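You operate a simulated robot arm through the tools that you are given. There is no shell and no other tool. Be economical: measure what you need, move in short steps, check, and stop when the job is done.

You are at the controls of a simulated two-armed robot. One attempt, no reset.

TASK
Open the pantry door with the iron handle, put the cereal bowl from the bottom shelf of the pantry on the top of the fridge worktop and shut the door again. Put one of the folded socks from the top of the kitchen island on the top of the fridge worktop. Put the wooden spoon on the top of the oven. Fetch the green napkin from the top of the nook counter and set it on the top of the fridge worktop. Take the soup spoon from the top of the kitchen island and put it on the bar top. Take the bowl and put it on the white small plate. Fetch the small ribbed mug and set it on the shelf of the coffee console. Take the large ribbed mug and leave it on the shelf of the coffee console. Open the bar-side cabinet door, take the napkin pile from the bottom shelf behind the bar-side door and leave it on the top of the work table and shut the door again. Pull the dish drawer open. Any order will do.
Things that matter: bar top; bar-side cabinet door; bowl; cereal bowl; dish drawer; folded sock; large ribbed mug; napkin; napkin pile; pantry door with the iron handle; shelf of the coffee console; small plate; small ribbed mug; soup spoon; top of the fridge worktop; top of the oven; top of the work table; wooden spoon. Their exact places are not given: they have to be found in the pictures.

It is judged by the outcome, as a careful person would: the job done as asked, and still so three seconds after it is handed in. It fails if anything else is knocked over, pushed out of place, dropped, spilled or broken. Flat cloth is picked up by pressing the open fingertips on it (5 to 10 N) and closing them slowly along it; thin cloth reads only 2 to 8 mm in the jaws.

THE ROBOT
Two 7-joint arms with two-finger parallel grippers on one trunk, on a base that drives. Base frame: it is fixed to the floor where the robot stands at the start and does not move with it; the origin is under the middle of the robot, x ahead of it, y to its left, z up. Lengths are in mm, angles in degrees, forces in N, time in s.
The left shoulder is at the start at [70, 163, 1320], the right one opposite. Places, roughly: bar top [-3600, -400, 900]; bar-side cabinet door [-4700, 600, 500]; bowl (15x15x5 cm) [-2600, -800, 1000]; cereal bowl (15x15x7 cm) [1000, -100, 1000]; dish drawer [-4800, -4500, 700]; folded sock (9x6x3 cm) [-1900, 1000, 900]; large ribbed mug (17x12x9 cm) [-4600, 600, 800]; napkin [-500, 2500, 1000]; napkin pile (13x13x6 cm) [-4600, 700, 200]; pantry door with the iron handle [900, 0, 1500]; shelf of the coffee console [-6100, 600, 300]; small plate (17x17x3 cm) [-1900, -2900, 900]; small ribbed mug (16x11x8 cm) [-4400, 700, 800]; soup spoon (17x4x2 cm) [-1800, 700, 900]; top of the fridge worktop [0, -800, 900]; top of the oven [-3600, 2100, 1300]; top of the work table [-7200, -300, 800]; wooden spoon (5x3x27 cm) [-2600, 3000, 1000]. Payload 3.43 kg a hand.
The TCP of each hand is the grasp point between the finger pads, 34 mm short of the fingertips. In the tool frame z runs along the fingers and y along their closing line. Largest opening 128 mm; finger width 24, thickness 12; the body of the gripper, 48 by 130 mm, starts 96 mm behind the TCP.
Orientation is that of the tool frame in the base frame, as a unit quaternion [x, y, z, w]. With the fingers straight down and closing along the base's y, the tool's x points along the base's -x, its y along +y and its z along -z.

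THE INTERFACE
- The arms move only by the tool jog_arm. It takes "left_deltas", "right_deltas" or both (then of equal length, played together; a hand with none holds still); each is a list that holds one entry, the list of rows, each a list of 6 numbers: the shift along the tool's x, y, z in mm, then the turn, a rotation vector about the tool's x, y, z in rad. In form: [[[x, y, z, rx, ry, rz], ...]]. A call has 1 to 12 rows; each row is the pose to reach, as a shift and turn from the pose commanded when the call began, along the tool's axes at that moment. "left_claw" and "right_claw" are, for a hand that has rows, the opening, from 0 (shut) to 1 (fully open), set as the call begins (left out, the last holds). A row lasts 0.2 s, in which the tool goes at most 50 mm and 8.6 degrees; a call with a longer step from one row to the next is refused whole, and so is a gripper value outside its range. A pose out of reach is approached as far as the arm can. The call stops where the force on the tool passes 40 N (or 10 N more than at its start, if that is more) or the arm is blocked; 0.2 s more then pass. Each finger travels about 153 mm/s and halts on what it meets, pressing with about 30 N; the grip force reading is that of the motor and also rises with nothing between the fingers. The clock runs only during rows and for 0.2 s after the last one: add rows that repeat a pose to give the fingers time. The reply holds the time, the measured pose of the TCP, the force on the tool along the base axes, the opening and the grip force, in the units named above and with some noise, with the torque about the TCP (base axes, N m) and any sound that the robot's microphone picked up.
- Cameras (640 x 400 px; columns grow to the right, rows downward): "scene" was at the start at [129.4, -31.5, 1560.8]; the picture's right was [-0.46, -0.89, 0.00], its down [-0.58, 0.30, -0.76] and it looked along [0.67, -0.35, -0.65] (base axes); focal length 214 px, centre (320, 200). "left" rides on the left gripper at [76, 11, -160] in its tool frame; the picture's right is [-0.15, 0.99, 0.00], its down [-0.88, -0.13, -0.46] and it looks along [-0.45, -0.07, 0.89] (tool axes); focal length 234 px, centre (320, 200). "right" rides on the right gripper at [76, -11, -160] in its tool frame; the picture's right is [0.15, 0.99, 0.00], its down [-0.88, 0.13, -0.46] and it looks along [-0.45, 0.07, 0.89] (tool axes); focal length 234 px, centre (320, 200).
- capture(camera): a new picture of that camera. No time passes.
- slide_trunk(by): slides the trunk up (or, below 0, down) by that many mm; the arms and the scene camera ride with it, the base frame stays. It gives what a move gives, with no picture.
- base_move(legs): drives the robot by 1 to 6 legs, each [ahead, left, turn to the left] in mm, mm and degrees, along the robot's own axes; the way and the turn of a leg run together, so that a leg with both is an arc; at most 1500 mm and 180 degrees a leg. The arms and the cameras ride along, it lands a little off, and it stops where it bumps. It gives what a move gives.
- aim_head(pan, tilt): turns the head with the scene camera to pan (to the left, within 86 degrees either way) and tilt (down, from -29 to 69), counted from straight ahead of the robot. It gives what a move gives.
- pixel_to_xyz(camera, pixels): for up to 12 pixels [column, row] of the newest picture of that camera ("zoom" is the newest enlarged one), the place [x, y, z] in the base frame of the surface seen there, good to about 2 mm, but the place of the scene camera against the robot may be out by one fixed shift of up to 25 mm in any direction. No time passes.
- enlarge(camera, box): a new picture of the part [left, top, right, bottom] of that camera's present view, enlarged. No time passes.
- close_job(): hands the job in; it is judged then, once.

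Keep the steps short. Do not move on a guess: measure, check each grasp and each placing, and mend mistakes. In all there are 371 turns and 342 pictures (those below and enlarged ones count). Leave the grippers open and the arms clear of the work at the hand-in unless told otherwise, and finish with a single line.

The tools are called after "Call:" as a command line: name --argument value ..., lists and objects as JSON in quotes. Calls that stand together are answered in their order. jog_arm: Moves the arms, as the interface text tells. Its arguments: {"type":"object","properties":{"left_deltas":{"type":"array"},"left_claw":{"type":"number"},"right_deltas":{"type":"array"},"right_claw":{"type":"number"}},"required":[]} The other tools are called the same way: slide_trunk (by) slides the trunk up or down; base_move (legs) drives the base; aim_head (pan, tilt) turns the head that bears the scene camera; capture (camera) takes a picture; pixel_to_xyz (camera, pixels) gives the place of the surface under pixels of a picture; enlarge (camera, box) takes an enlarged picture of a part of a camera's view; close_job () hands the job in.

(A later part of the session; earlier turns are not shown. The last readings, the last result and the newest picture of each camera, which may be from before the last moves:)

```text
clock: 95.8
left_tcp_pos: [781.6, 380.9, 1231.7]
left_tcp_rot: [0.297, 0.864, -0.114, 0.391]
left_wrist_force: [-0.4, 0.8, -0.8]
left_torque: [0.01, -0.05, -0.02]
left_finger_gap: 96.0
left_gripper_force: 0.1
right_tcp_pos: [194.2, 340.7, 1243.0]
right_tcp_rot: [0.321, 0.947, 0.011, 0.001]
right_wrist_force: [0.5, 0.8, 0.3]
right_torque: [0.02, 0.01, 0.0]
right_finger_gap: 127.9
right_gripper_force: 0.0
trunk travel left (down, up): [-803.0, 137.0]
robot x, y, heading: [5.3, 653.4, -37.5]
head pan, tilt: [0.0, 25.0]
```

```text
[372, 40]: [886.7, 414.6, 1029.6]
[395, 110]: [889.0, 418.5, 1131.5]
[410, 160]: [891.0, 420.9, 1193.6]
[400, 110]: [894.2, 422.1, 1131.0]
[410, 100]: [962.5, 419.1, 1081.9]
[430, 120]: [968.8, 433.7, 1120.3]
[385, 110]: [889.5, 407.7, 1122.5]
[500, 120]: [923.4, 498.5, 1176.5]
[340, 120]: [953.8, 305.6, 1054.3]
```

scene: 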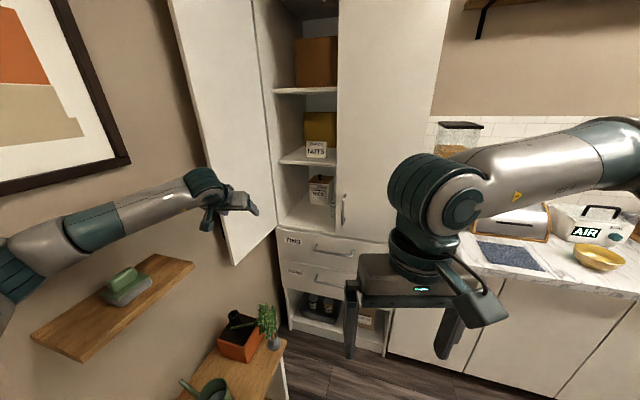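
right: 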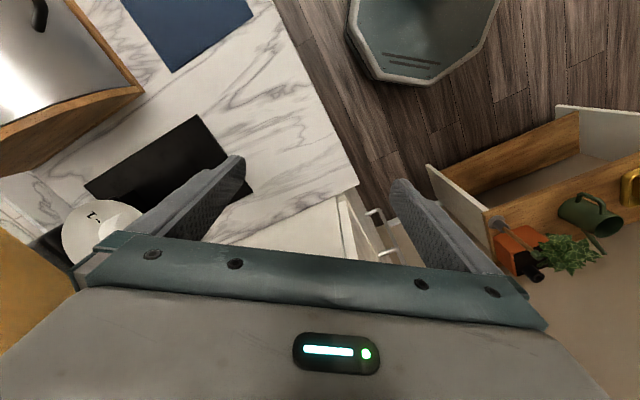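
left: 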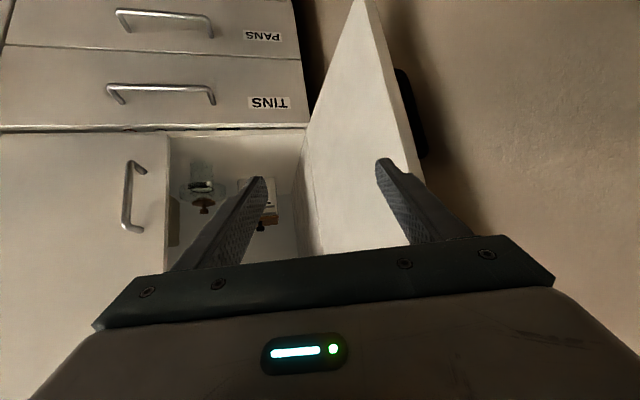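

The door's outer corner is at (894,422) and the wall is about 75 mm beyond it. I'll open the hand fully, shift it left 48 mm and then check before reaching around the edge.

Call:
jog_arm --left_deltas '[[[0, 16, 0, 0, 0, 0], [0, 32, 0, 0, 0, 0], [0, 48, 0, 0, 0, 0], [0, 48, 0, 0, 0, 0]]]' --left_claw 1.0

Call:
capture --camera "left"

```text
clock: 97.0
left_tcp_pos: [795.2, 373.2, 1241.8]
left_tcp_rot: [0.319, 0.854, -0.126, 0.392]
left_wrist_force: [0.3, -0.9, -0.3]
left_torque: [0.03, -0.02, -0.01]
left_finger_gap: 128.1
left_gripper_force: 0.0
right_tcp_pos: [178.2, 325.7, 1244.4]
right_tcp_rot: [0.341, 0.94, 0.01, 0.006]
right_wrist_force: [-0.5, 1.1, 0.7]
right_torque: [-0.08, -0.01, -0.02]
right_finger_gap: 127.8
right_gripper_force: 0.1
trunk travel left (down, up): [-803.0, 137.0]
robot x, y, heading: [11.5, 640.5, -39.5]
head pan, tilt: [0.0, 25.0]
stopped in row 4 (left hand): the arm was blocked; the commanded pose is now the measured one
```

```text
287 pictures are left
```

left: 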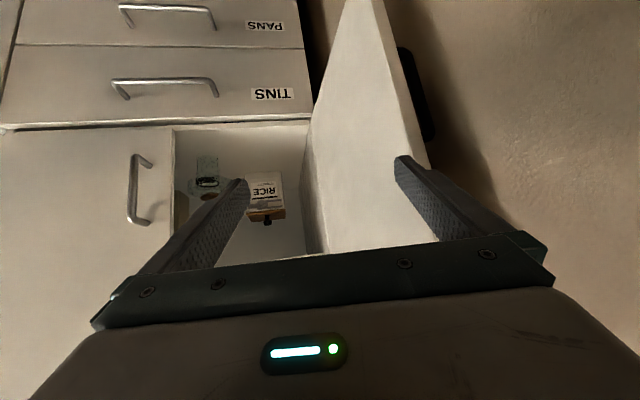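

The elbow is pushing on the wall, so this pose is wrong. I'll step right, turn to about −20° (which brings the elbow off the wall), and approach again.

Call:
base_move --legs '[[0, -225, 0], [0, 0, 19.5], [95, -34, 0]]'

Call:
capture --camera "left"

Call:
capture --camera "scene"

```text
clock: 100.5
left_tcp_pos: [793.1, 444.5, 1228.1]
left_tcp_rot: [0.159, 0.9, -0.063, 0.401]
left_wrist_force: [-0.5, -0.2, 0.4]
left_torque: [-0.01, -0.03, -0.03]
left_finger_gap: 127.8
left_gripper_force: 0.1
right_tcp_pos: [229.5, 184.3, 1244.5]
right_tcp_rot: [0.173, 0.985, 0.001, 0.0]
right_wrist_force: [-0.2, 0.1, 0.6]
right_torque: [0.03, 0.02, -0.02]
right_finger_gap: 127.9
right_gripper_force: 0.0
trunk travel left (down, up): [-803.0, 137.0]
robot x, y, heading: [-56.1, 405.0, -19.6]
head pan, tilt: [0.0, 25.0]
```

```text
286 pictures are left
```

left: 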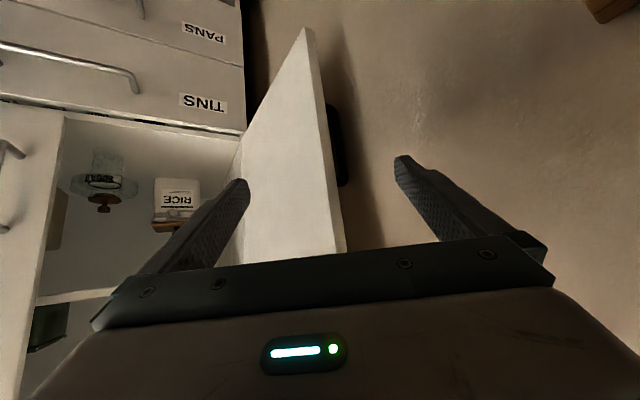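

```text
285 pictures are left
```

scene: 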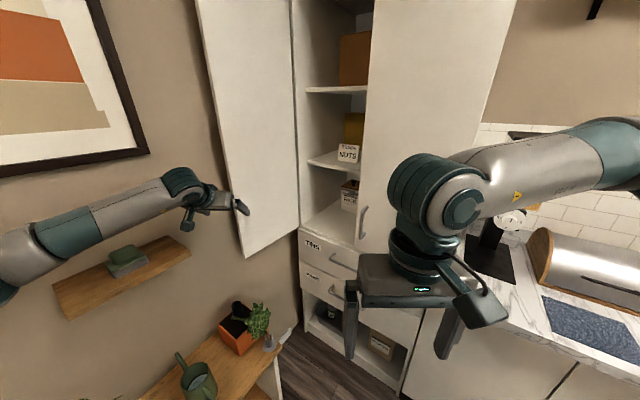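

The door edge lies between the fingers. I'll shift right 30 to clear the wall, then forward 95 so the left finger goes behind the door.

Call:
base_move --legs '[[0, -30, 0], [97, 0, 0]]'

Call:
capture --camera "left"

```text
clock: 102.1
left_tcp_pos: [872.0, 385.4, 1227.4]
left_tcp_rot: [0.157, 0.9, -0.061, 0.403]
left_wrist_force: [-0.1, 0.5, -0.7]
left_torque: [-0.02, -0.01, -0.01]
left_finger_gap: 127.9
left_gripper_force: 0.2
right_tcp_pos: [308.1, 124.1, 1244.7]
right_tcp_rot: [0.171, 0.985, 0.001, 0.0]
right_wrist_force: [-0.2, 0.5, 1.2]
right_torque: [-0.02, -0.01, -0.01]
right_finger_gap: 128.0
right_gripper_force: 0.0
trunk travel left (down, up): [-803.0, 137.0]
robot x, y, heading: [28.7, 347.3, -19.7]
head pan, tilt: [0.0, 25.0]
```

```text
284 pictures are left
```

left: 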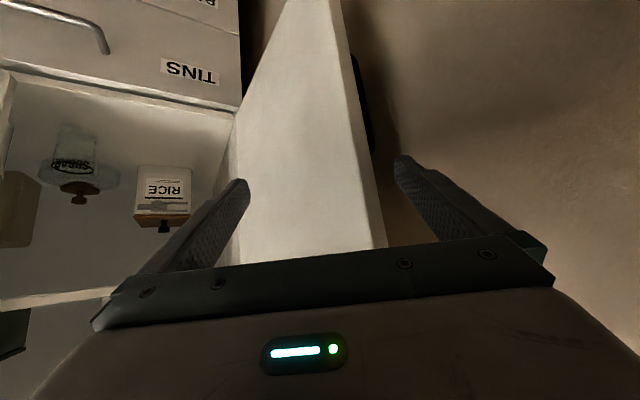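

The left finger is behind the door. I'll pull the edge around with a diagonal move right and back.

Call:
base_move --legs '[[-15, -70, 0], [-45, -110, 0]]'

Call:
capture --camera "left"

```text
clock: 104.0
left_tcp_pos: [756.7, 240.8, 1226.7]
left_tcp_rot: [0.155, 0.9, -0.06, 0.402]
left_wrist_force: [-0.4, -0.5, 0.7]
left_torque: [-0.01, 0.0, 0.0]
left_finger_gap: 128.1
left_gripper_force: 0.1
right_tcp_pos: [194.7, -25.4, 1244.3]
right_tcp_rot: [0.169, 0.986, 0.002, -0.001]
right_wrist_force: [-0.1, 0.4, 0.7]
right_torque: [0.0, -0.01, -0.01]
right_finger_gap: 127.9
right_gripper_force: 0.1
trunk travel left (down, up): [-803.0, 137.0]
robot x, y, heading: [-91.0, 197.3, -19.4]
head pan, tilt: [0.0, 25.0]
```

```text
283 pictures are left
```

left: 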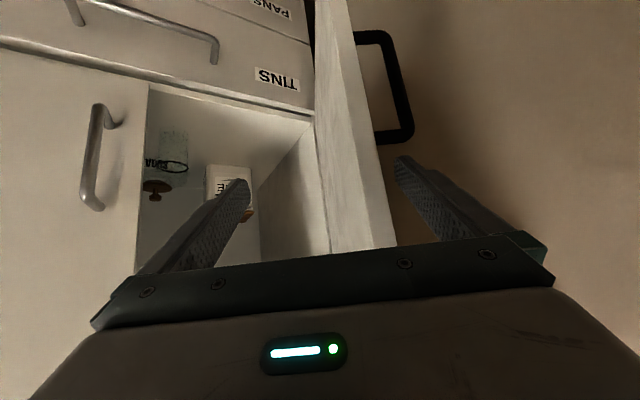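

The door is near 58°. I'll continue to about 30°.

Call:
base_move --legs '[[20, -80, 0], [20, -85, 0]]'

Call:
capture --camera "left"

```text
clock: 105.7
left_tcp_pos: [740.3, 78.3, 1225.3]
left_tcp_rot: [0.154, 0.901, -0.061, 0.402]
left_wrist_force: [0.0, 0.0, 0.0]
left_torque: [0.01, -0.04, -0.01]
left_finger_gap: 127.8
left_gripper_force: 0.0
right_tcp_pos: [178.8, -187.9, 1244.3]
right_tcp_rot: [0.169, 0.986, 0.0, -0.001]
right_wrist_force: [0.2, 0.5, 0.2]
right_torque: [0.0, 0.0, 0.03]
right_finger_gap: 127.8
right_gripper_force: 0.0
trunk travel left (down, up): [-803.0, 137.0]
robot x, y, heading: [-108.6, 35.7, -19.3]
head pan, tilt: [0.0, 25.0]
```

```text
282 pictures are left
```

left: 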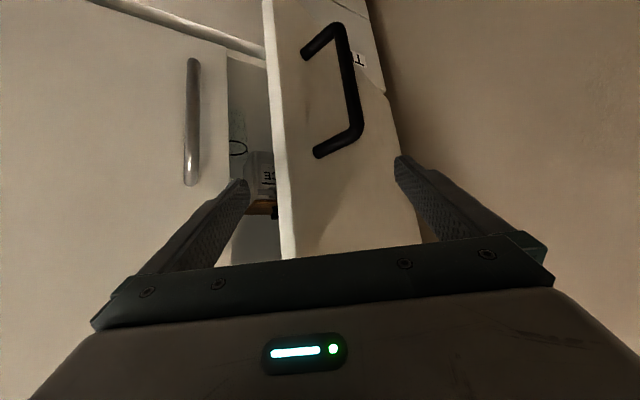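

The door is about 28° open. I'll back off, shut the fingers, and come around to push the door's face squarely.

Call:
base_move --legs '[[-120, 0, 0]]'

Call:
jog_arm --left_deltas '[[[0, 0, 0, 0, 0, 0], [0, 0, 0, 0, 0, 0], [0, 0, 0, 0, 0, 0]]]' --left_claw 0

Call:
base_move --legs '[[-20, 308, 0], [60, 0, -20.7]]'

Call:
capture --camera "left"

```text
clock: 107.0
left_tcp_pos: [629.7, 113.3, 1224.2]
left_tcp_rot: [0.155, 0.901, -0.06, 0.402]
left_wrist_force: [0.4, -1.0, 0.5]
left_torque: [0.02, 0.01, -0.01]
left_finger_gap: 127.8
left_gripper_force: 0.0
right_tcp_pos: [68.1, -151.9, 1242.9]
right_tcp_rot: [0.168, 0.986, 0.002, -0.003]
right_wrist_force: [0.5, -0.4, -0.6]
right_torque: [-0.06, -0.02, 0.0]
right_finger_gap: 128.2
right_gripper_force: 0.1
trunk travel left (down, up): [-803.0, 137.0]
robot x, y, heading: [-216.8, 68.9, -19.5]
head pan, tilt: [0.0, 25.0]
```

```text
clock: 107.8
left_tcp_pos: [628.2, 113.7, 1228.0]
left_tcp_rot: [0.155, 0.9, -0.06, 0.402]
left_wrist_force: [0.0, -1.1, -0.9]
left_torque: [0.01, 0.05, -0.01]
left_finger_gap: 0.0
left_gripper_force: 29.8
right_tcp_pos: [65.4, -150.6, 1244.5]
right_tcp_rot: [0.169, 0.986, 0.003, 0.0]
right_wrist_force: [0.3, 0.6, -0.1]
right_torque: [-0.01, -0.02, 0.02]
right_finger_gap: 128.0
right_gripper_force: 0.0
trunk travel left (down, up): [-803.0, 137.0]
robot x, y, heading: [-217.8, 70.5, -19.4]
head pan, tilt: [0.0, 25.0]
```

```text
clock: 111.0
left_tcp_pos: [725.7, 91.1, 1226.4]
left_tcp_rot: [0.309, 0.86, -0.129, 0.386]
left_wrist_force: [0.1, -0.2, -0.1]
left_torque: [0.01, -0.01, -0.02]
left_finger_gap: 0.0
left_gripper_force: 30.2
right_tcp_pos: [106.9, 37.4, 1244.8]
right_tcp_rot: [0.34, 0.941, 0.002, -0.001]
right_wrist_force: [1.5, 0.1, -0.7]
right_torque: [0.03, 0.02, 0.03]
right_finger_gap: 128.0
right_gripper_force: 0.0
trunk travel left (down, up): [-803.0, 137.0]
robot x, y, heading: [-82.6, 342.2, -40.0]
head pan, tilt: [0.0, 25.0]
```

```text
281 pictures are left
```

left: 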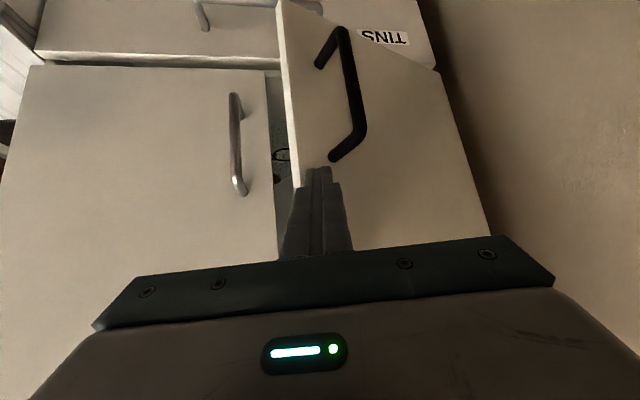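

The fingers face the door near its edge. I'm driving forward to push it shut.

Call:
base_move --legs '[[80, 20, 0], [85, 0, 0]]'

Call:
capture --camera "left"

Call:
capture --camera "scene"

```text
clock: 112.7
left_tcp_pos: [851.2, 11.8, 1227.6]
left_tcp_rot: [0.312, 0.862, -0.129, 0.379]
left_wrist_force: [0.7, 0.3, -0.2]
left_torque: [-0.02, -0.04, -0.02]
left_finger_gap: 0.0
left_gripper_force: 30.0
right_tcp_pos: [238.6, -45.3, 1242.0]
right_tcp_rot: [0.34, 0.94, 0.003, -0.002]
right_wrist_force: [0.3, -0.2, -0.4]
right_torque: [0.0, 0.02, -0.01]
right_finger_gap: 128.0
right_gripper_force: 0.0
trunk travel left (down, up): [-803.0, 137.0]
robot x, y, heading: [45.2, 264.3, -39.6]
head pan, tilt: [0.0, 25.0]
stopped in leg 2: the force on the tool passed its limit (the readings are from after the stop); the commanded pose is now the measured one
```

```text
280 pictures are left
```

left: 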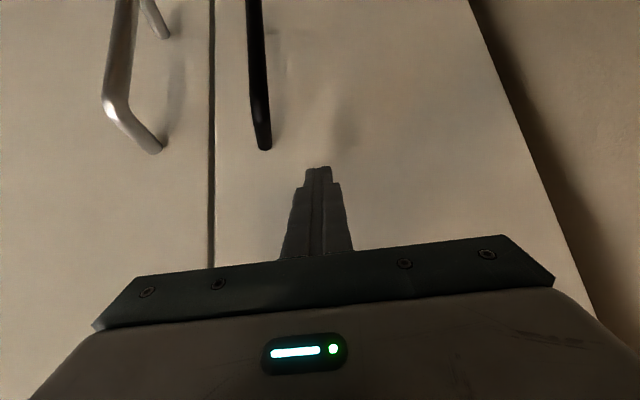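

```text
279 pictures are left
```

scene: 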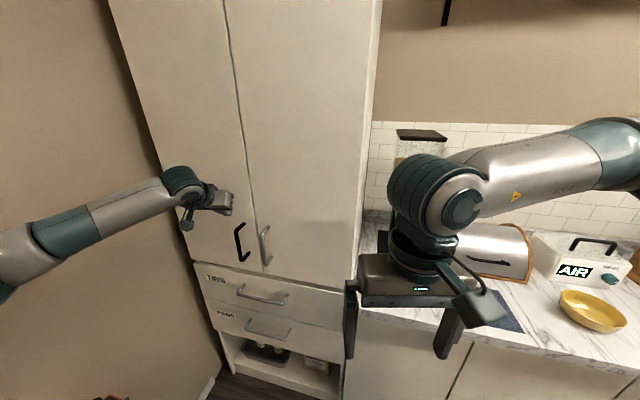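

The door is shut flush. I'll back off and turn around to look at the kitchen.

Call:
base_move --legs '[[-180, 0, 0], [0, 0, -130]]'

Call:
aim_head --pan -20 --tilt 20

Call:
capture --camera "scene"

```text
clock: 119.8
left_tcp_pos: [-829.4, -36.1, 1229.3]
left_tcp_rot: [0.914, 0.055, -0.401, 0.032]
left_wrist_force: [0.2, -0.3, 0.4]
left_torque: [-0.03, 0.02, 0.01]
left_finger_gap: 0.0
left_gripper_force: 30.0
right_tcp_pos: [-450.5, 449.9, 1242.3]
right_tcp_rot: [0.998, 0.061, 0.003, 0.002]
right_wrist_force: [0.5, -0.5, 0.7]
right_torque: [0.03, -0.02, -0.04]
right_finger_gap: 128.2
right_gripper_force: 0.0
trunk travel left (down, up): [-803.0, 137.0]
robot x, y, heading: [-98.0, 379.4, -173.0]
head pan, tilt: [0.0, 25.0]
```

```text
clock: 120.6
left_tcp_pos: [-828.8, -35.4, 1229.4]
left_tcp_rot: [0.914, 0.054, -0.401, 0.031]
left_wrist_force: [0.0, -0.5, 0.2]
left_torque: [-0.01, 0.03, 0.0]
left_finger_gap: 0.2
left_gripper_force: 30.4
right_tcp_pos: [-450.6, 449.3, 1243.5]
right_tcp_rot: [0.998, 0.061, 0.003, 0.001]
right_wrist_force: [0.4, 0.2, -0.5]
right_torque: [-0.02, -0.01, 0.03]
right_finger_gap: 127.7
right_gripper_force: 0.0
trunk travel left (down, up): [-803.0, 137.0]
robot x, y, heading: [-98.4, 377.5, -172.6]
head pan, tilt: [-20.0, 20.0]
```

```text
278 pictures are left
```

scene: 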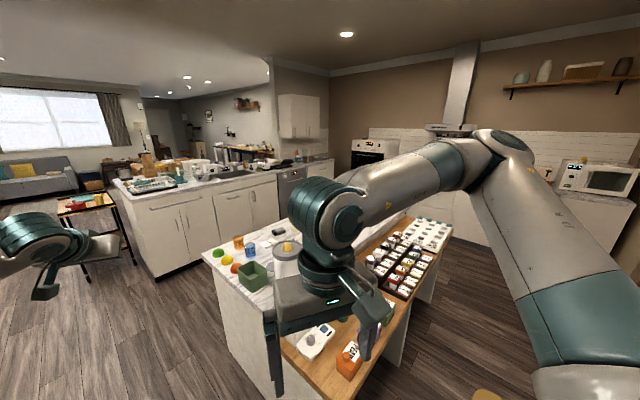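

I'll enlarge the island and measure its extent.

Call:
enlarge --camera "scene" --box '[190, 200, 470, 400]'

Call:
pixel_to_xyz --camera "scene" --pixels '[[203, 254], [240, 285], [230, 340], [335, 395], [440, 225], [430, 290], [270, 232], [225, 258], [130, 195], [155, 275], [120, 260], [350, 355]]'

```text
2.00 times, centred on (330, 300) of scene
```

zoom: 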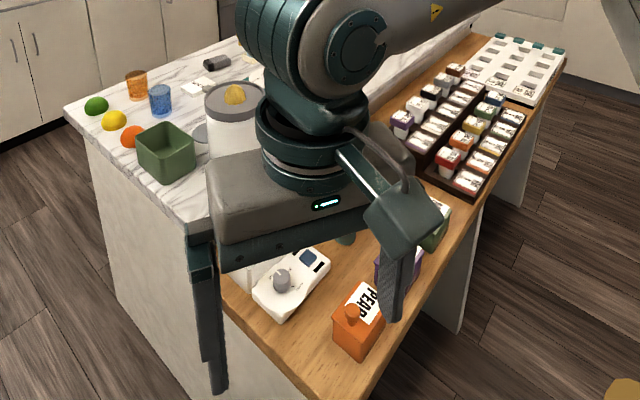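

```text
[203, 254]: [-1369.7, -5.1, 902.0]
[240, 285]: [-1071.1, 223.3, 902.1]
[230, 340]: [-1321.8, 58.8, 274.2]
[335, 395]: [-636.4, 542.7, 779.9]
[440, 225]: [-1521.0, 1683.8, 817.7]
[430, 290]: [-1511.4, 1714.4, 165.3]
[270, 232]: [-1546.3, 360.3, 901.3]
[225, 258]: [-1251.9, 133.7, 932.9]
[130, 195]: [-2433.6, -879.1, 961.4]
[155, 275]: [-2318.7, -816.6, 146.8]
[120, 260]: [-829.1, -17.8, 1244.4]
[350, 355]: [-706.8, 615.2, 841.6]
```

Everything is aligned to one rotated grid. The napkin's nook counter should be to the right, near the microwave, so I'll look there.

Call:
aim_head --pan -75 --tilt 18

Call:
capture --camera "scene"

```text
clock: 121.8
left_tcp_pos: [-829.8, -35.7, 1228.9]
left_tcp_rot: [0.914, 0.054, -0.4, 0.031]
left_wrist_force: [0.0, 0.2, -0.8]
left_torque: [-0.01, -0.01, 0.02]
left_finger_gap: 0.0
left_gripper_force: 29.7
right_tcp_pos: [-450.2, 448.8, 1243.9]
right_tcp_rot: [0.998, 0.061, 0.003, 0.001]
right_wrist_force: [0.2, 0.2, 0.5]
right_torque: [-0.03, 0.01, 0.01]
right_finger_gap: 127.9
right_gripper_force: 0.2
trunk travel left (down, up): [-803.0, 137.0]
robot x, y, heading: [-97.9, 378.7, -172.9]
head pan, tilt: [-75.0, 18.0]
```

```text
276 pictures are left
```

scene: 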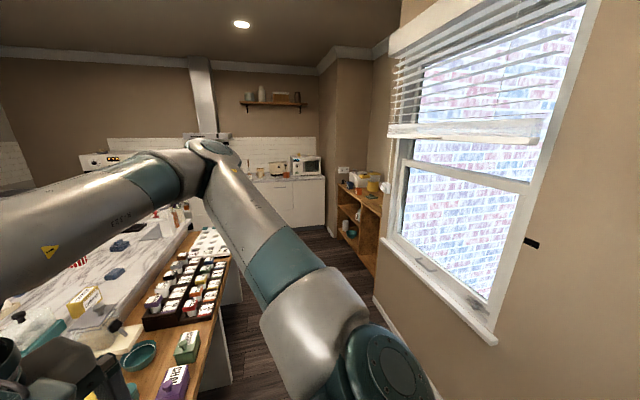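

Call:
enlarge --camera "scene" --box '[230, 130, 430, 290]'

Call:
pixel_to_xyz --camera "scene" --pixels '[[360, 195], [378, 215], [345, 185], [385, 186], [350, 225], [370, 265], [118, 245], [115, 272], [260, 180], [305, 175], [330, 230], [375, 290]]'

```text
2.50 times, centred on (330, 210) of scene
```

zoom: 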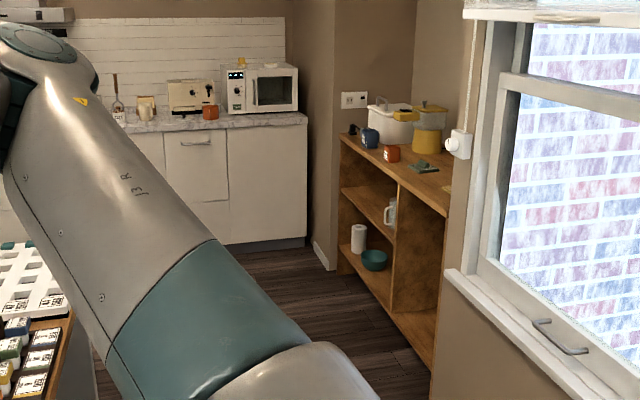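

```text
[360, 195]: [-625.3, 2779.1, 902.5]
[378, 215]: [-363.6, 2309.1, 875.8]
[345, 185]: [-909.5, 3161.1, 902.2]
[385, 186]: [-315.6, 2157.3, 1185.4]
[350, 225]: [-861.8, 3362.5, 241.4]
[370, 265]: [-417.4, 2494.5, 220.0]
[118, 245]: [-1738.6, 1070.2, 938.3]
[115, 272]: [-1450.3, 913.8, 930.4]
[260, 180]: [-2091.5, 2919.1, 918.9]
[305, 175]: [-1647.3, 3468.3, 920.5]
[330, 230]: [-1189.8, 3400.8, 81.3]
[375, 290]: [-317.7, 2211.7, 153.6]
```

The green napkin shows at zoom (423,168) on the wooden nook shelf. Before driving, I'll fold the left arm to a compact pointing-down pose.

Call:
jog_arm --left_deltas '[[[25, -15, -28, 0, 0.09, 0], [50, -30, -56, 0, 0.18, 0], [75, -45, -84, 0, 0.27, 0], [100, -60, -112, 0, 0.36, 0], [125, -75, -140, 0, 0.45, 0], [150, -90, -168, 0, 0.54, 0], [175, -105, -196, 0, 0.63, 0], [200, -120, -224, 0, 0.72, 0], [225, -135, -252, 0, 0.8, 0], [245, -150, -275, 0, 0.87, 0], [245, -150, -275, 0, 0.87, 0]]]' --left_claw 0.5

Call:
capture --camera "left"

```text
clock: 124.2
left_tcp_pos: [-482.8, 157.5, 1230.7]
left_tcp_rot: [0.998, 0.063, 0.022, 0.005]
left_wrist_force: [0.6, -0.3, 0.5]
left_torque: [0.04, 0.0, 0.01]
left_finger_gap: 64.2
left_gripper_force: 0.1
right_tcp_pos: [-451.9, 448.6, 1243.5]
right_tcp_rot: [0.998, 0.061, 0.003, 0.001]
right_wrist_force: [0.7, -1.0, 0.3]
right_torque: [0.02, -0.01, 0.01]
right_finger_gap: 128.1
right_gripper_force: 0.2
trunk travel left (down, up): [-803.0, 137.0]
robot x, y, heading: [-95.9, 377.6, -172.7]
head pan, tilt: [-75.0, 18.0]
```

```text
274 pictures are left
```

left: 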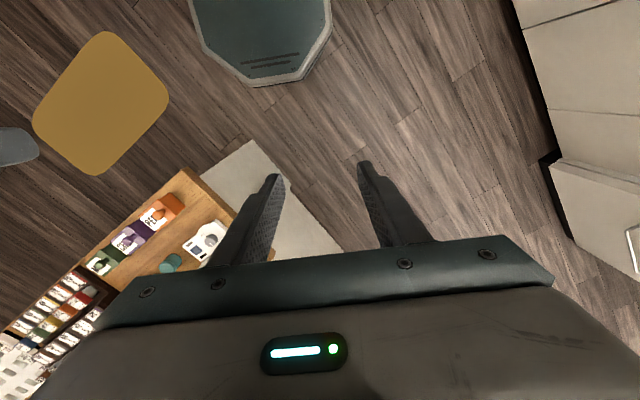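

The left arm is compact. There's a yellow stool on the floor, so I'll find its position before driving.

Call:
pixel_to_xyz --camera "left" --pixels '[[100, 100], [35, 120], [105, 32], [165, 90], [95, 172], [10, 145], [180, 170], [35, 155]]'

Call:
aim_head --pan -60 --tilt 45

Call:
capture --camera "scene"

```text
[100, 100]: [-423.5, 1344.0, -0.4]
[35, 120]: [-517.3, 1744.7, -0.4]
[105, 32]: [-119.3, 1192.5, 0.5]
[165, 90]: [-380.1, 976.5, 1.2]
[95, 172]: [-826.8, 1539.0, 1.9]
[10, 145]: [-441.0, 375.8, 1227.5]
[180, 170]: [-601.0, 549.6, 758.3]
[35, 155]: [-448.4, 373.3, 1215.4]
```

```text
clock: 125.2
left_tcp_pos: [-482.0, 158.8, 1229.5]
left_tcp_rot: [0.998, 0.063, 0.022, 0.006]
left_wrist_force: [0.7, -0.4, 0.1]
left_torque: [0.02, 0.01, -0.04]
left_finger_gap: 64.1
left_gripper_force: 0.1
right_tcp_pos: [-451.3, 450.0, 1244.0]
right_tcp_rot: [0.998, 0.062, 0.002, 0.001]
right_wrist_force: [0.8, 0.3, 0.3]
right_torque: [0.03, -0.05, 0.02]
right_finger_gap: 127.9
right_gripper_force: 0.1
trunk travel left (down, up): [-803.0, 137.0]
robot x, y, heading: [-94.7, 382.7, -172.9]
head pan, tilt: [-60.0, 45.0]
```

```text
273 pictures are left
```

scene: 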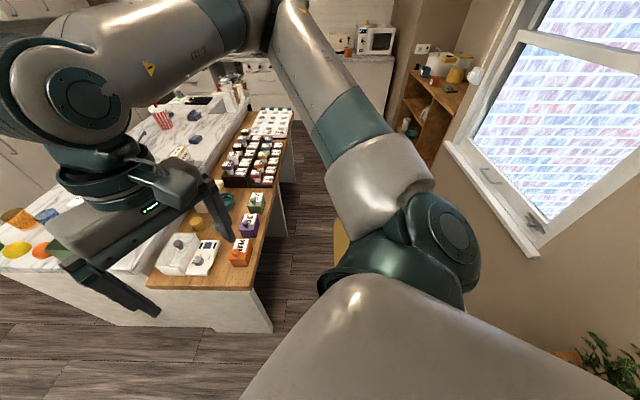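

That's only a flat mat, but I'd rather not drive over it. I'll take the other aisle, between the island and the bar, where the socks and the soup spoon lie.

Call:
base_move --legs '[[0, 0, 29.7], [1000, 0, 0], [850, 0, 0], [0, 0, -90]]'

Call:
aim_head --pan 0 --tilt 25

Call:
capture --camera "scene"

```text
clock: 139.6
left_tcp_pos: [-1946.2, -477.1, 1229.4]
left_tcp_rot: [0.893, -0.449, 0.016, 0.016]
left_wrist_force: [-0.3, -0.1, -0.2]
left_torque: [0.01, 0.0, 0.02]
left_finger_gap: 64.1
left_gripper_force: 0.1
right_tcp_pos: [-1676.7, -359.6, 1243.6]
right_tcp_rot: [0.893, -0.45, 0.001, 0.002]
right_wrist_force: [0.3, -0.5, -0.1]
right_torque: [-0.01, 0.0, 0.01]
right_finger_gap: 127.8
right_gripper_force: 0.0
trunk travel left (down, up): [-803.0, 137.0]
robot x, y, heading: [-1564.2, -704.5, 126.7]
head pan, tilt: [-60.0, 45.0]
```

```text
clock: 140.9
left_tcp_pos: [-1944.3, -477.6, 1230.4]
left_tcp_rot: [0.893, -0.449, 0.015, 0.016]
left_wrist_force: [0.5, -0.2, 0.1]
left_torque: [-0.01, -0.01, 0.0]
left_finger_gap: 64.2
left_gripper_force: 0.0
right_tcp_pos: [-1675.5, -359.6, 1244.2]
right_tcp_rot: [0.893, -0.451, 0.002, 0.003]
right_wrist_force: [0.1, -0.2, 0.5]
right_torque: [0.0, -0.03, 0.0]
right_finger_gap: 127.9
right_gripper_force: 0.0
trunk travel left (down, up): [-803.0, 137.0]
robot x, y, heading: [-1562.4, -704.6, 126.8]
head pan, tilt: [0.0, 25.0]
```

```text
272 pictures are left
```

scene: 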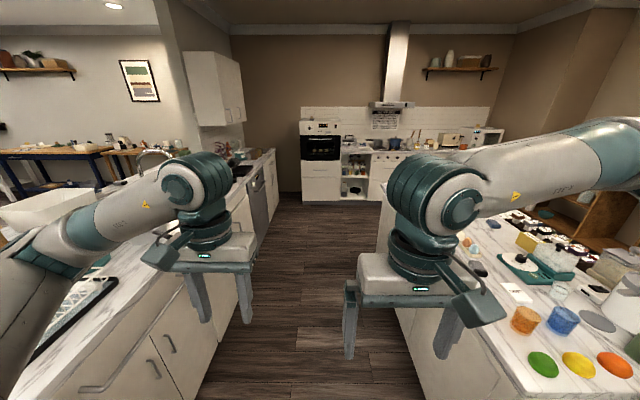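

I see the oven ahead at (322,145), the island to the right and the bar counter to the left. I'll drive forward along the aisle, turn toward the island and look down at it.

Call:
pixel_to_xyz --camera "scene" --pixels '[[205, 365], [250, 175], [210, 245], [320, 122], [480, 268], [515, 292], [450, 385], [390, 260], [330, 300]]'

Call:
base_move --legs '[[1250, 0, 0], [0, 0, -90]]'

Call:
aim_head --pan 0 --tilt 40

Call:
capture --camera "scene"

```text
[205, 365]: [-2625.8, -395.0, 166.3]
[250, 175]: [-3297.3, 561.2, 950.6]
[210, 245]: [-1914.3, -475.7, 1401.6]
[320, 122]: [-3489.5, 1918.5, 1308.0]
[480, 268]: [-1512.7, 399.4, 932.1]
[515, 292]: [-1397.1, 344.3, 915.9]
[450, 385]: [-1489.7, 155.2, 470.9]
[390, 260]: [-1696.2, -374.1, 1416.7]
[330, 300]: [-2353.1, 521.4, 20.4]
```

```text
clock: 150.9
left_tcp_pos: [-2109.1, 683.5, 1229.7]
left_tcp_rot: [-0.342, 0.939, 0.0, -0.022]
left_wrist_force: [0.2, -0.4, -0.1]
left_torque: [-0.02, 0.02, -0.03]
left_finger_gap: 64.1
left_gripper_force: 0.1
right_tcp_pos: [-1977.2, 421.3, 1243.2]
right_tcp_rot: [-0.341, 0.94, 0.0, -0.003]
right_wrist_force: [0.3, -0.4, -0.7]
right_torque: [0.02, -0.03, -0.01]
right_finger_gap: 128.0
right_gripper_force: 0.1
trunk travel left (down, up): [-803.0, 137.0]
robot x, y, heading: [-2310.5, 289.2, 39.8]
head pan, tilt: [0.0, 25.0]
```

```text
clock: 151.7
left_tcp_pos: [-2110.0, 682.0, 1230.5]
left_tcp_rot: [-0.342, 0.939, -0.001, -0.022]
left_wrist_force: [0.1, -0.2, -0.1]
left_torque: [-0.02, 0.01, 0.01]
left_finger_gap: 64.0
left_gripper_force: 0.1
right_tcp_pos: [-1977.6, 421.9, 1244.7]
right_tcp_rot: [-0.341, 0.94, 0.001, -0.003]
right_wrist_force: [-0.5, 0.1, -0.2]
right_torque: [0.0, -0.04, 0.0]
right_finger_gap: 128.0
right_gripper_force: 0.0
trunk travel left (down, up): [-803.0, 137.0]
robot x, y, heading: [-2313.6, 289.6, 39.8]
head pan, tilt: [0.0, 40.0]
```

```text
271 pictures are left
```

scene: 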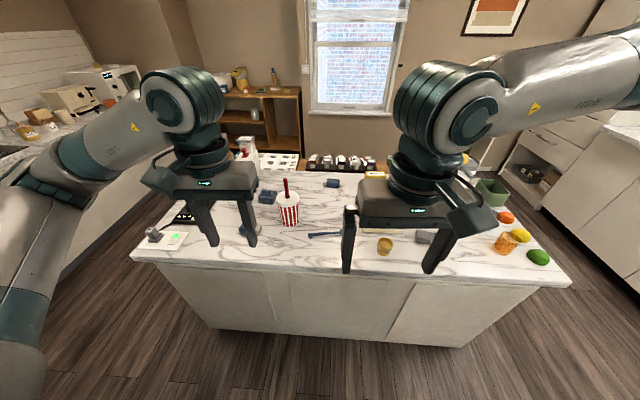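

I'll zoom in on the island top.

Call:
enlarge --camera "scene" --box '[130, 150, 450, 280]'

Call:
capture --camera "left"

Call:
capture --camera "right"

```text
2.00 times, centred on (290, 215) of scene
```

zoom: 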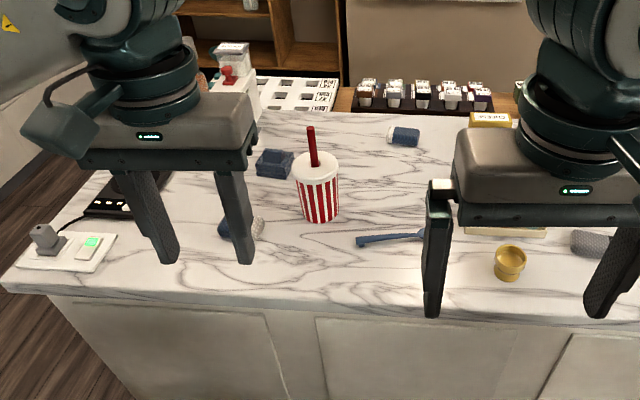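

```text
269 pictures are left
```

left: 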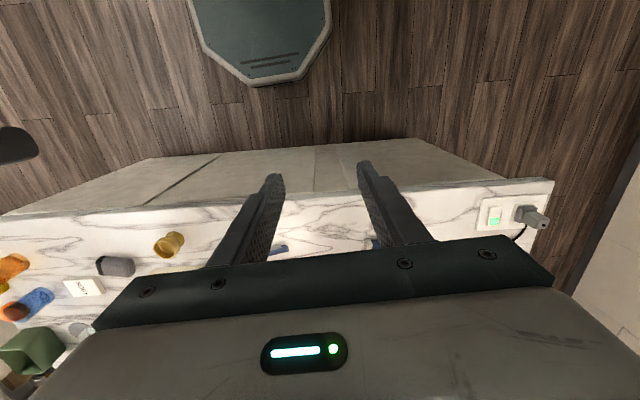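

```text
268 pictures are left
```

right: 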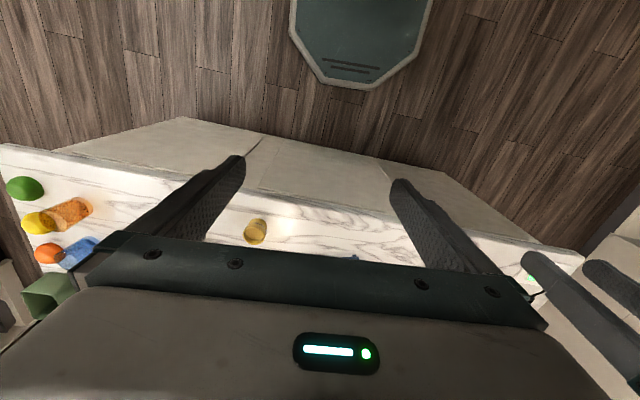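

Call:
pixel_to_xyz --camera "zoom" --pixels '[[228, 228], [258, 230], [403, 135], [365, 241], [390, 238], [420, 234], [320, 190], [275, 163], [510, 262], [590, 242], [20, 285], [300, 300]]'

Call:
enlarge --camera "scene" --box '[220, 200, 360, 270]'

```text
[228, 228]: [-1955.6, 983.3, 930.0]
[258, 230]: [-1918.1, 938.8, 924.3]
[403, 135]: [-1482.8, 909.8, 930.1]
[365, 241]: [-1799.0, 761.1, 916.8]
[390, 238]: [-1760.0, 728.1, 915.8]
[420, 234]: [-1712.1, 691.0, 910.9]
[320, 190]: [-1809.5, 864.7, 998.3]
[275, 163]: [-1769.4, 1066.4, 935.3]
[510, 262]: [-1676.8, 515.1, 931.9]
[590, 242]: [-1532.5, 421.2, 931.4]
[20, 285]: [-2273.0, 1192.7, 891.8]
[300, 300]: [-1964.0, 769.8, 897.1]
```

```text
4.57 times, centred on (290, 235) of scene
```

zoom: 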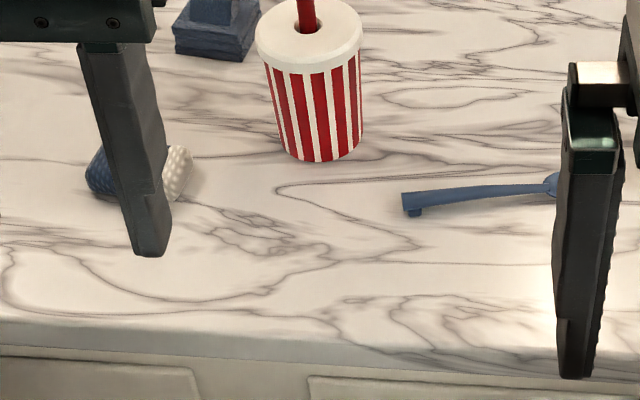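

The sock is near (−1937,961) and the spoon handle runs (−1799,761)→(−1712,691). I'll move the base so the left hand comes over the sock.

Call:
base_move --legs '[[0, 144, -3], [230, 0, 0]]'

Call:
capture --camera "left"

Call:
capture --camera "right"

```text
clock: 154.3
left_tcp_pos: [-1995.8, 919.8, 1230.4]
left_tcp_rot: [-0.317, 0.948, 0.001, -0.021]
left_wrist_force: [-1.0, -0.6, -0.4]
left_torque: [0.0, 0.01, -0.02]
left_finger_gap: 63.7
left_gripper_force: 0.1
right_tcp_pos: [-1879.5, 650.3, 1243.4]
right_tcp_rot: [-0.316, 0.949, 0.001, -0.002]
right_wrist_force: [-0.1, 0.0, 0.3]
right_torque: [0.02, 0.0, 0.04]
right_finger_gap: 128.2
right_gripper_force: 0.0
trunk travel left (down, up): [-803.0, 137.0]
robot x, y, heading: [-2222.4, 535.8, 37.1]
head pan, tilt: [0.0, 40.0]
```

```text
266 pictures are left
```

left: 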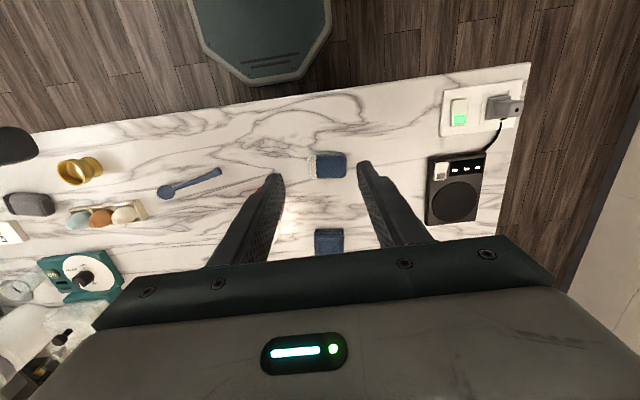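

```text
265 pictures are left
```

right: 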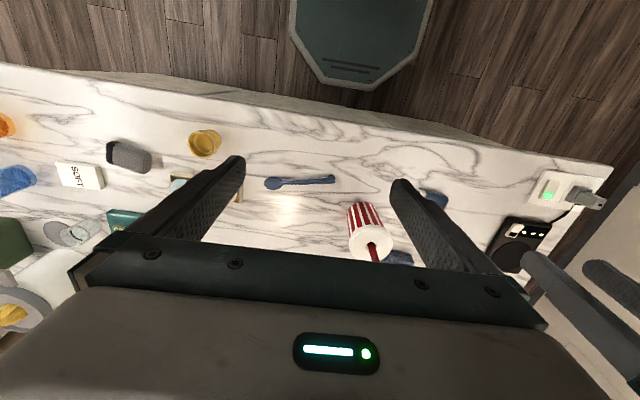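

Clear views. I'll measure the sock in the left camera and the spoon in the right one.

Call:
pixel_to_xyz --camera "left" --pixels '[[311, 153], [345, 152], [345, 177], [312, 178], [327, 165], [300, 165], [350, 200], [260, 190], [165, 192], [220, 172]]'

Call:
pixel_to_xyz --camera "right" --pixels '[[273, 184], [290, 182], [310, 181], [333, 179], [300, 195], [432, 195], [445, 200], [372, 250], [365, 210], [350, 260]]'

Call:
enlarge --camera "right" --box '[240, 150, 460, 280]'

```text
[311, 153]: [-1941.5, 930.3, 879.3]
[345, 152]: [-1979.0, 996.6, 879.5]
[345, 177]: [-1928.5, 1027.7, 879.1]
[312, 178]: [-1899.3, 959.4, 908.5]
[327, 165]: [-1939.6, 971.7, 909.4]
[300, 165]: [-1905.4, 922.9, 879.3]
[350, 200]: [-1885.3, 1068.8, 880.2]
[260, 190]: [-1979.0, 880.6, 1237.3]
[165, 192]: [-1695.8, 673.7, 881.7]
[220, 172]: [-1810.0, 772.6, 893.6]
```

```text
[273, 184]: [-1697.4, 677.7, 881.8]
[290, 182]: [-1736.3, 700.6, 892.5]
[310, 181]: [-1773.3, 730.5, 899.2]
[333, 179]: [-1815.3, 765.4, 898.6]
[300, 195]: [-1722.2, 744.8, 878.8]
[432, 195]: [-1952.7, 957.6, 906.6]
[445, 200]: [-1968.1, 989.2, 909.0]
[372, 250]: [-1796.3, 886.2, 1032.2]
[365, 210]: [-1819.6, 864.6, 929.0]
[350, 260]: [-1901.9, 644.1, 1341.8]
```

```text
2.91 times, centred on (350, 215) of right
```

zoom: 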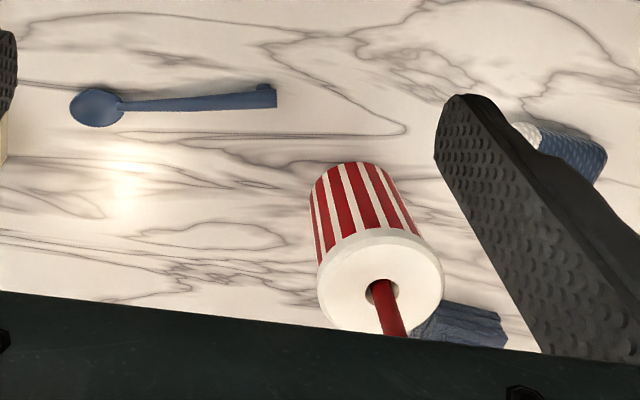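

The table is at z 879. The sock is centred at (−1940,972) with its top at 909. I'll bring the left hand over it, turn it 11° to align, open it wide, and raise the right hand a bit.

Call:
base_move --legs '[[45, 4, 0]]'

Call:
jog_arm --left_deltas '[[[-10, 0, 0, 0, 0, 0.06], [-20, 0, 0, 0, 0, 0.12], [-33, 0, 0, 0, 0, 0.19], [-33, 0, 0, 0, 0, 0.19]]]' --right_deltas '[[[0, 0, -30, 0, 0, 0], [0, 0, -60, 0, 0, 0], [0, 0, -90, 0, 0, 0], [0, 0, -120, 0, 0, 0]]]' --left_claw 1.0

Call:
slide_trunk --by -250

Call:
capture --camera "left"

```text
clock: 155.2
left_tcp_pos: [-1967.3, 945.6, 1233.3]
left_tcp_rot: [-0.317, 0.948, 0.001, -0.019]
left_wrist_force: [-0.9, -1.0, -0.1]
left_torque: [0.05, -0.04, -0.01]
left_finger_gap: 64.0
left_gripper_force: 0.1
right_tcp_pos: [-1850.3, 677.9, 1246.3]
right_tcp_rot: [-0.316, 0.949, 0.002, 0.001]
right_wrist_force: [-0.7, -0.7, 0.2]
right_torque: [0.07, -0.08, 0.03]
right_finger_gap: 128.3
right_gripper_force: 0.0
trunk travel left (down, up): [-803.0, 137.0]
robot x, y, heading: [-2191.6, 560.7, 37.0]
head pan, tilt: [0.0, 40.0]
```

```text
clock: 156.2
left_tcp_pos: [-1936.7, 969.7, 1228.0]
left_tcp_rot: [-0.226, 0.974, -0.001, -0.022]
left_wrist_force: [0.3, 0.9, 0.5]
left_torque: [0.0, -0.03, 0.0]
left_finger_gap: 127.9
left_gripper_force: 0.0
right_tcp_pos: [-1845.1, 681.6, 1364.3]
right_tcp_rot: [-0.317, 0.948, 0.001, -0.002]
right_wrist_force: [-0.8, -0.2, 0.1]
right_torque: [0.01, -0.05, 0.0]
right_finger_gap: 127.9
right_gripper_force: 0.1
trunk travel left (down, up): [-803.0, 137.0]
robot x, y, heading: [-2189.1, 564.6, 36.8]
head pan, tilt: [0.0, 40.0]
```

```text
clock: 158.8
left_tcp_pos: [-1935.8, 969.3, 978.7]
left_tcp_rot: [-0.226, 0.974, -0.003, -0.022]
left_wrist_force: [-0.3, 0.3, -0.1]
left_torque: [0.01, 0.01, -0.01]
left_finger_gap: 128.2
left_gripper_force: 0.1
right_tcp_pos: [-1844.0, 680.7, 1112.4]
right_tcp_rot: [-0.316, 0.949, 0.001, -0.002]
right_wrist_force: [0.3, -0.2, 0.9]
right_torque: [0.0, -0.04, 0.0]
right_finger_gap: 128.2
right_gripper_force: 0.1
trunk travel left (down, up): [-553.0, 387.0]
robot x, y, heading: [-2187.9, 566.1, 37.0]
head pan, tilt: [0.0, 40.0]
```

```text
263 pictures are left
```

left: 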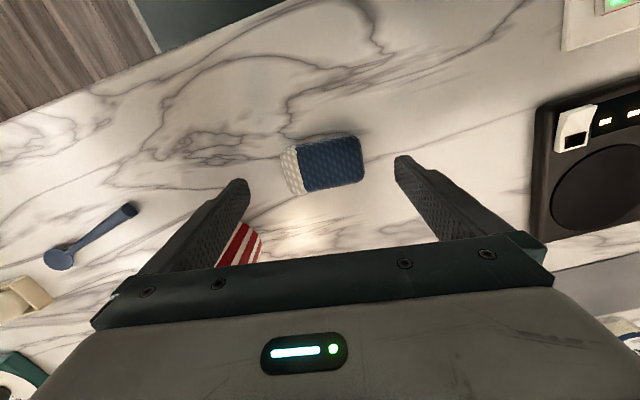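

Call:
pixel_to_xyz --camera "left" --pixels '[[286, 152], [358, 142], [362, 178], [292, 188], [325, 165], [225, 245], [250, 255]]'

```text
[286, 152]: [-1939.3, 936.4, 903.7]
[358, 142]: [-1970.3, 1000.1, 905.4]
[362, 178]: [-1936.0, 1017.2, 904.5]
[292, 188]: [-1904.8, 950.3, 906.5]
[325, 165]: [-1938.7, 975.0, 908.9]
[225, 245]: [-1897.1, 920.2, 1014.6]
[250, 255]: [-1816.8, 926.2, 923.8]
```

The sock's centre is 7 mm off along the closing line. I'll descend to just above the table.

Call:
jog_arm --left_deltas '[[[0, 7, 20, 0, 0, 0], [0, 7, 40, 0, 0, 0], [0, 7, 55, 0, 0, 0], [0, 7, 61, 0, 0, 0], [0, 7, 61, 0, 0, 0]]]'

Call:
jog_arm --left_deltas '[[[0, 0, 0, 0, 0, 0], [0, 0, 0, 0, 0, 0], [0, 0, 0, 0, 0, 0], [0, 0, 0, 0, 0, 0]]]' --left_claw 0

Call:
capture --camera "left"

```text
clock: 160.0
left_tcp_pos: [-1941.8, 974.9, 917.6]
left_tcp_rot: [-0.226, 0.974, -0.002, -0.023]
left_wrist_force: [-0.3, -0.1, 0.1]
left_torque: [-0.03, -0.02, -0.02]
left_finger_gap: 127.9
left_gripper_force: 0.2
right_tcp_pos: [-1844.2, 681.1, 1113.9]
right_tcp_rot: [-0.316, 0.949, 0.002, -0.002]
right_wrist_force: [-0.2, 0.4, 0.3]
right_torque: [-0.03, -0.01, 0.01]
right_finger_gap: 128.0
right_gripper_force: 0.0
trunk travel left (down, up): [-553.0, 387.0]
robot x, y, heading: [-2191.0, 567.7, 37.0]
head pan, tilt: [0.0, 40.0]
```

```text
clock: 161.0
left_tcp_pos: [-1942.4, 976.1, 917.4]
left_tcp_rot: [-0.226, 0.974, -0.002, -0.021]
left_wrist_force: [0.0, 0.5, -0.9]
left_torque: [-0.01, -0.03, -0.01]
left_finger_gap: 84.3
left_gripper_force: 29.8
right_tcp_pos: [-1846.0, 682.5, 1113.6]
right_tcp_rot: [-0.316, 0.949, 0.001, -0.002]
right_wrist_force: [0.1, -0.3, 0.1]
right_torque: [-0.01, 0.0, -0.02]
right_finger_gap: 127.8
right_gripper_force: 0.0
trunk travel left (down, up): [-553.0, 387.0]
robot x, y, heading: [-2184.6, 567.8, 36.9]
head pan, tilt: [0.0, 40.0]
```

```text
262 pictures are left
```

left: 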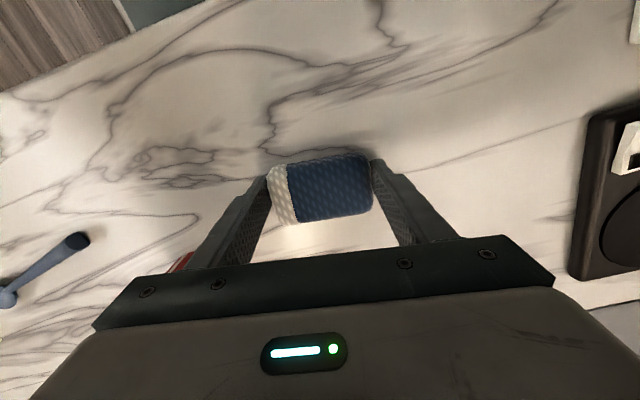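

The sock is held at 84 mm. I'll lift it while turning the right hand 73° and bringing it above the spoon's handle.

Call:
jog_arm --left_deltas '[[[0, 0, -15, 0, 0, 0], [0, 0, -30, 0, 0, 0], [0, 0, -50, 0, 0, 0], [0, 0, -70, 0, 0, 0], [0, 0, -90, 0, 0, 0], [0, 0, -110, 0, 0, 0], [0, 0, -120, 0, 0, 0], [0, 0, -120, 0, 0, 0], [0, 0, -120, 0, 0, 0], [0, 0, -120, 0, 0, 0]]]' --right_deltas '[[[-10, 0, 10, 0, 0, 0.142], [-20, 0, 20, 0, 0, 0.284], [-30, 0, 30, 0, 0, 0.427], [-40, 0, 40, 0, 0, 0.569], [-50, 0, 50, 0, 0, 0.711], [-60, 0, 60, 0, 0, 0.853], [-70, -2, 70, 0, 0, 0.996], [-80, -4, 80, 0, 0, 1.138], [-88, -5, 90, 0, 0, 1.28], [-88, -5, 90, 0, 0, 1.28]]]' --right_claw 0.45

Call:
capture --camera "right"

Call:
capture --camera "left"

```text
clock: 163.2
left_tcp_pos: [-1937.6, 977.9, 1039.5]
left_tcp_rot: [-0.225, 0.974, -0.002, -0.021]
left_wrist_force: [-1.2, 0.3, 1.0]
left_torque: [-0.03, 0.02, 0.04]
left_finger_gap: 84.6
left_gripper_force: 29.9
right_tcp_pos: [-1770.7, 729.1, 1023.2]
right_tcp_rot: [0.314, 0.949, 0.0, -0.002]
right_wrist_force: [-0.7, -0.5, -0.6]
right_torque: [-0.01, 0.0, 0.01]
right_finger_gap: 57.7
right_gripper_force: 0.0
trunk travel left (down, up): [-553.0, 387.0]
robot x, y, heading: [-2189.1, 569.9, 36.9]
head pan, tilt: [0.0, 40.0]
```

```text
261 pictures are left
```

right: 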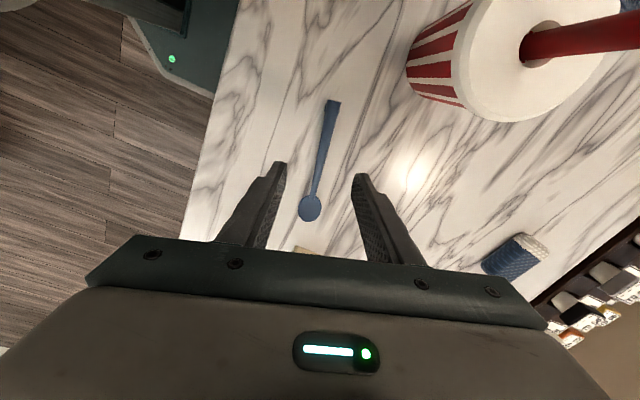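

```text
260 pictures are left
```

left: 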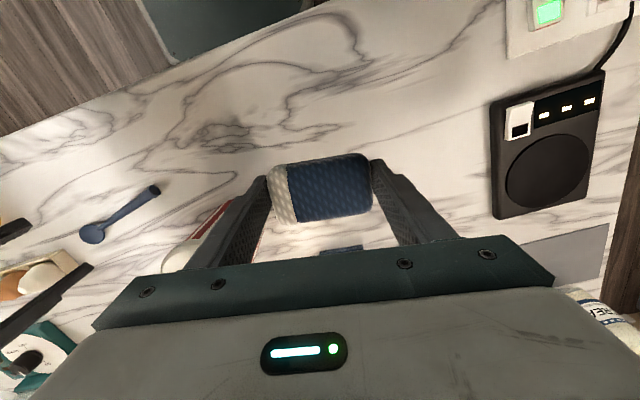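

The sock is held and the right hand is aligned with the spoon. I'll re-measure the spoon's centreline.

Call:
pixel_to_xyz --camera "right" --pixels '[[331, 103], [328, 130], [322, 155], [316, 185], [310, 207], [345, 150]]'

```text
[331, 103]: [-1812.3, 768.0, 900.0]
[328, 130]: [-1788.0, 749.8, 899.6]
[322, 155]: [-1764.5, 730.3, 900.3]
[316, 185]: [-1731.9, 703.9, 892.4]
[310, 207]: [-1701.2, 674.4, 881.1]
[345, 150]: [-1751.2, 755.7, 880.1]
```

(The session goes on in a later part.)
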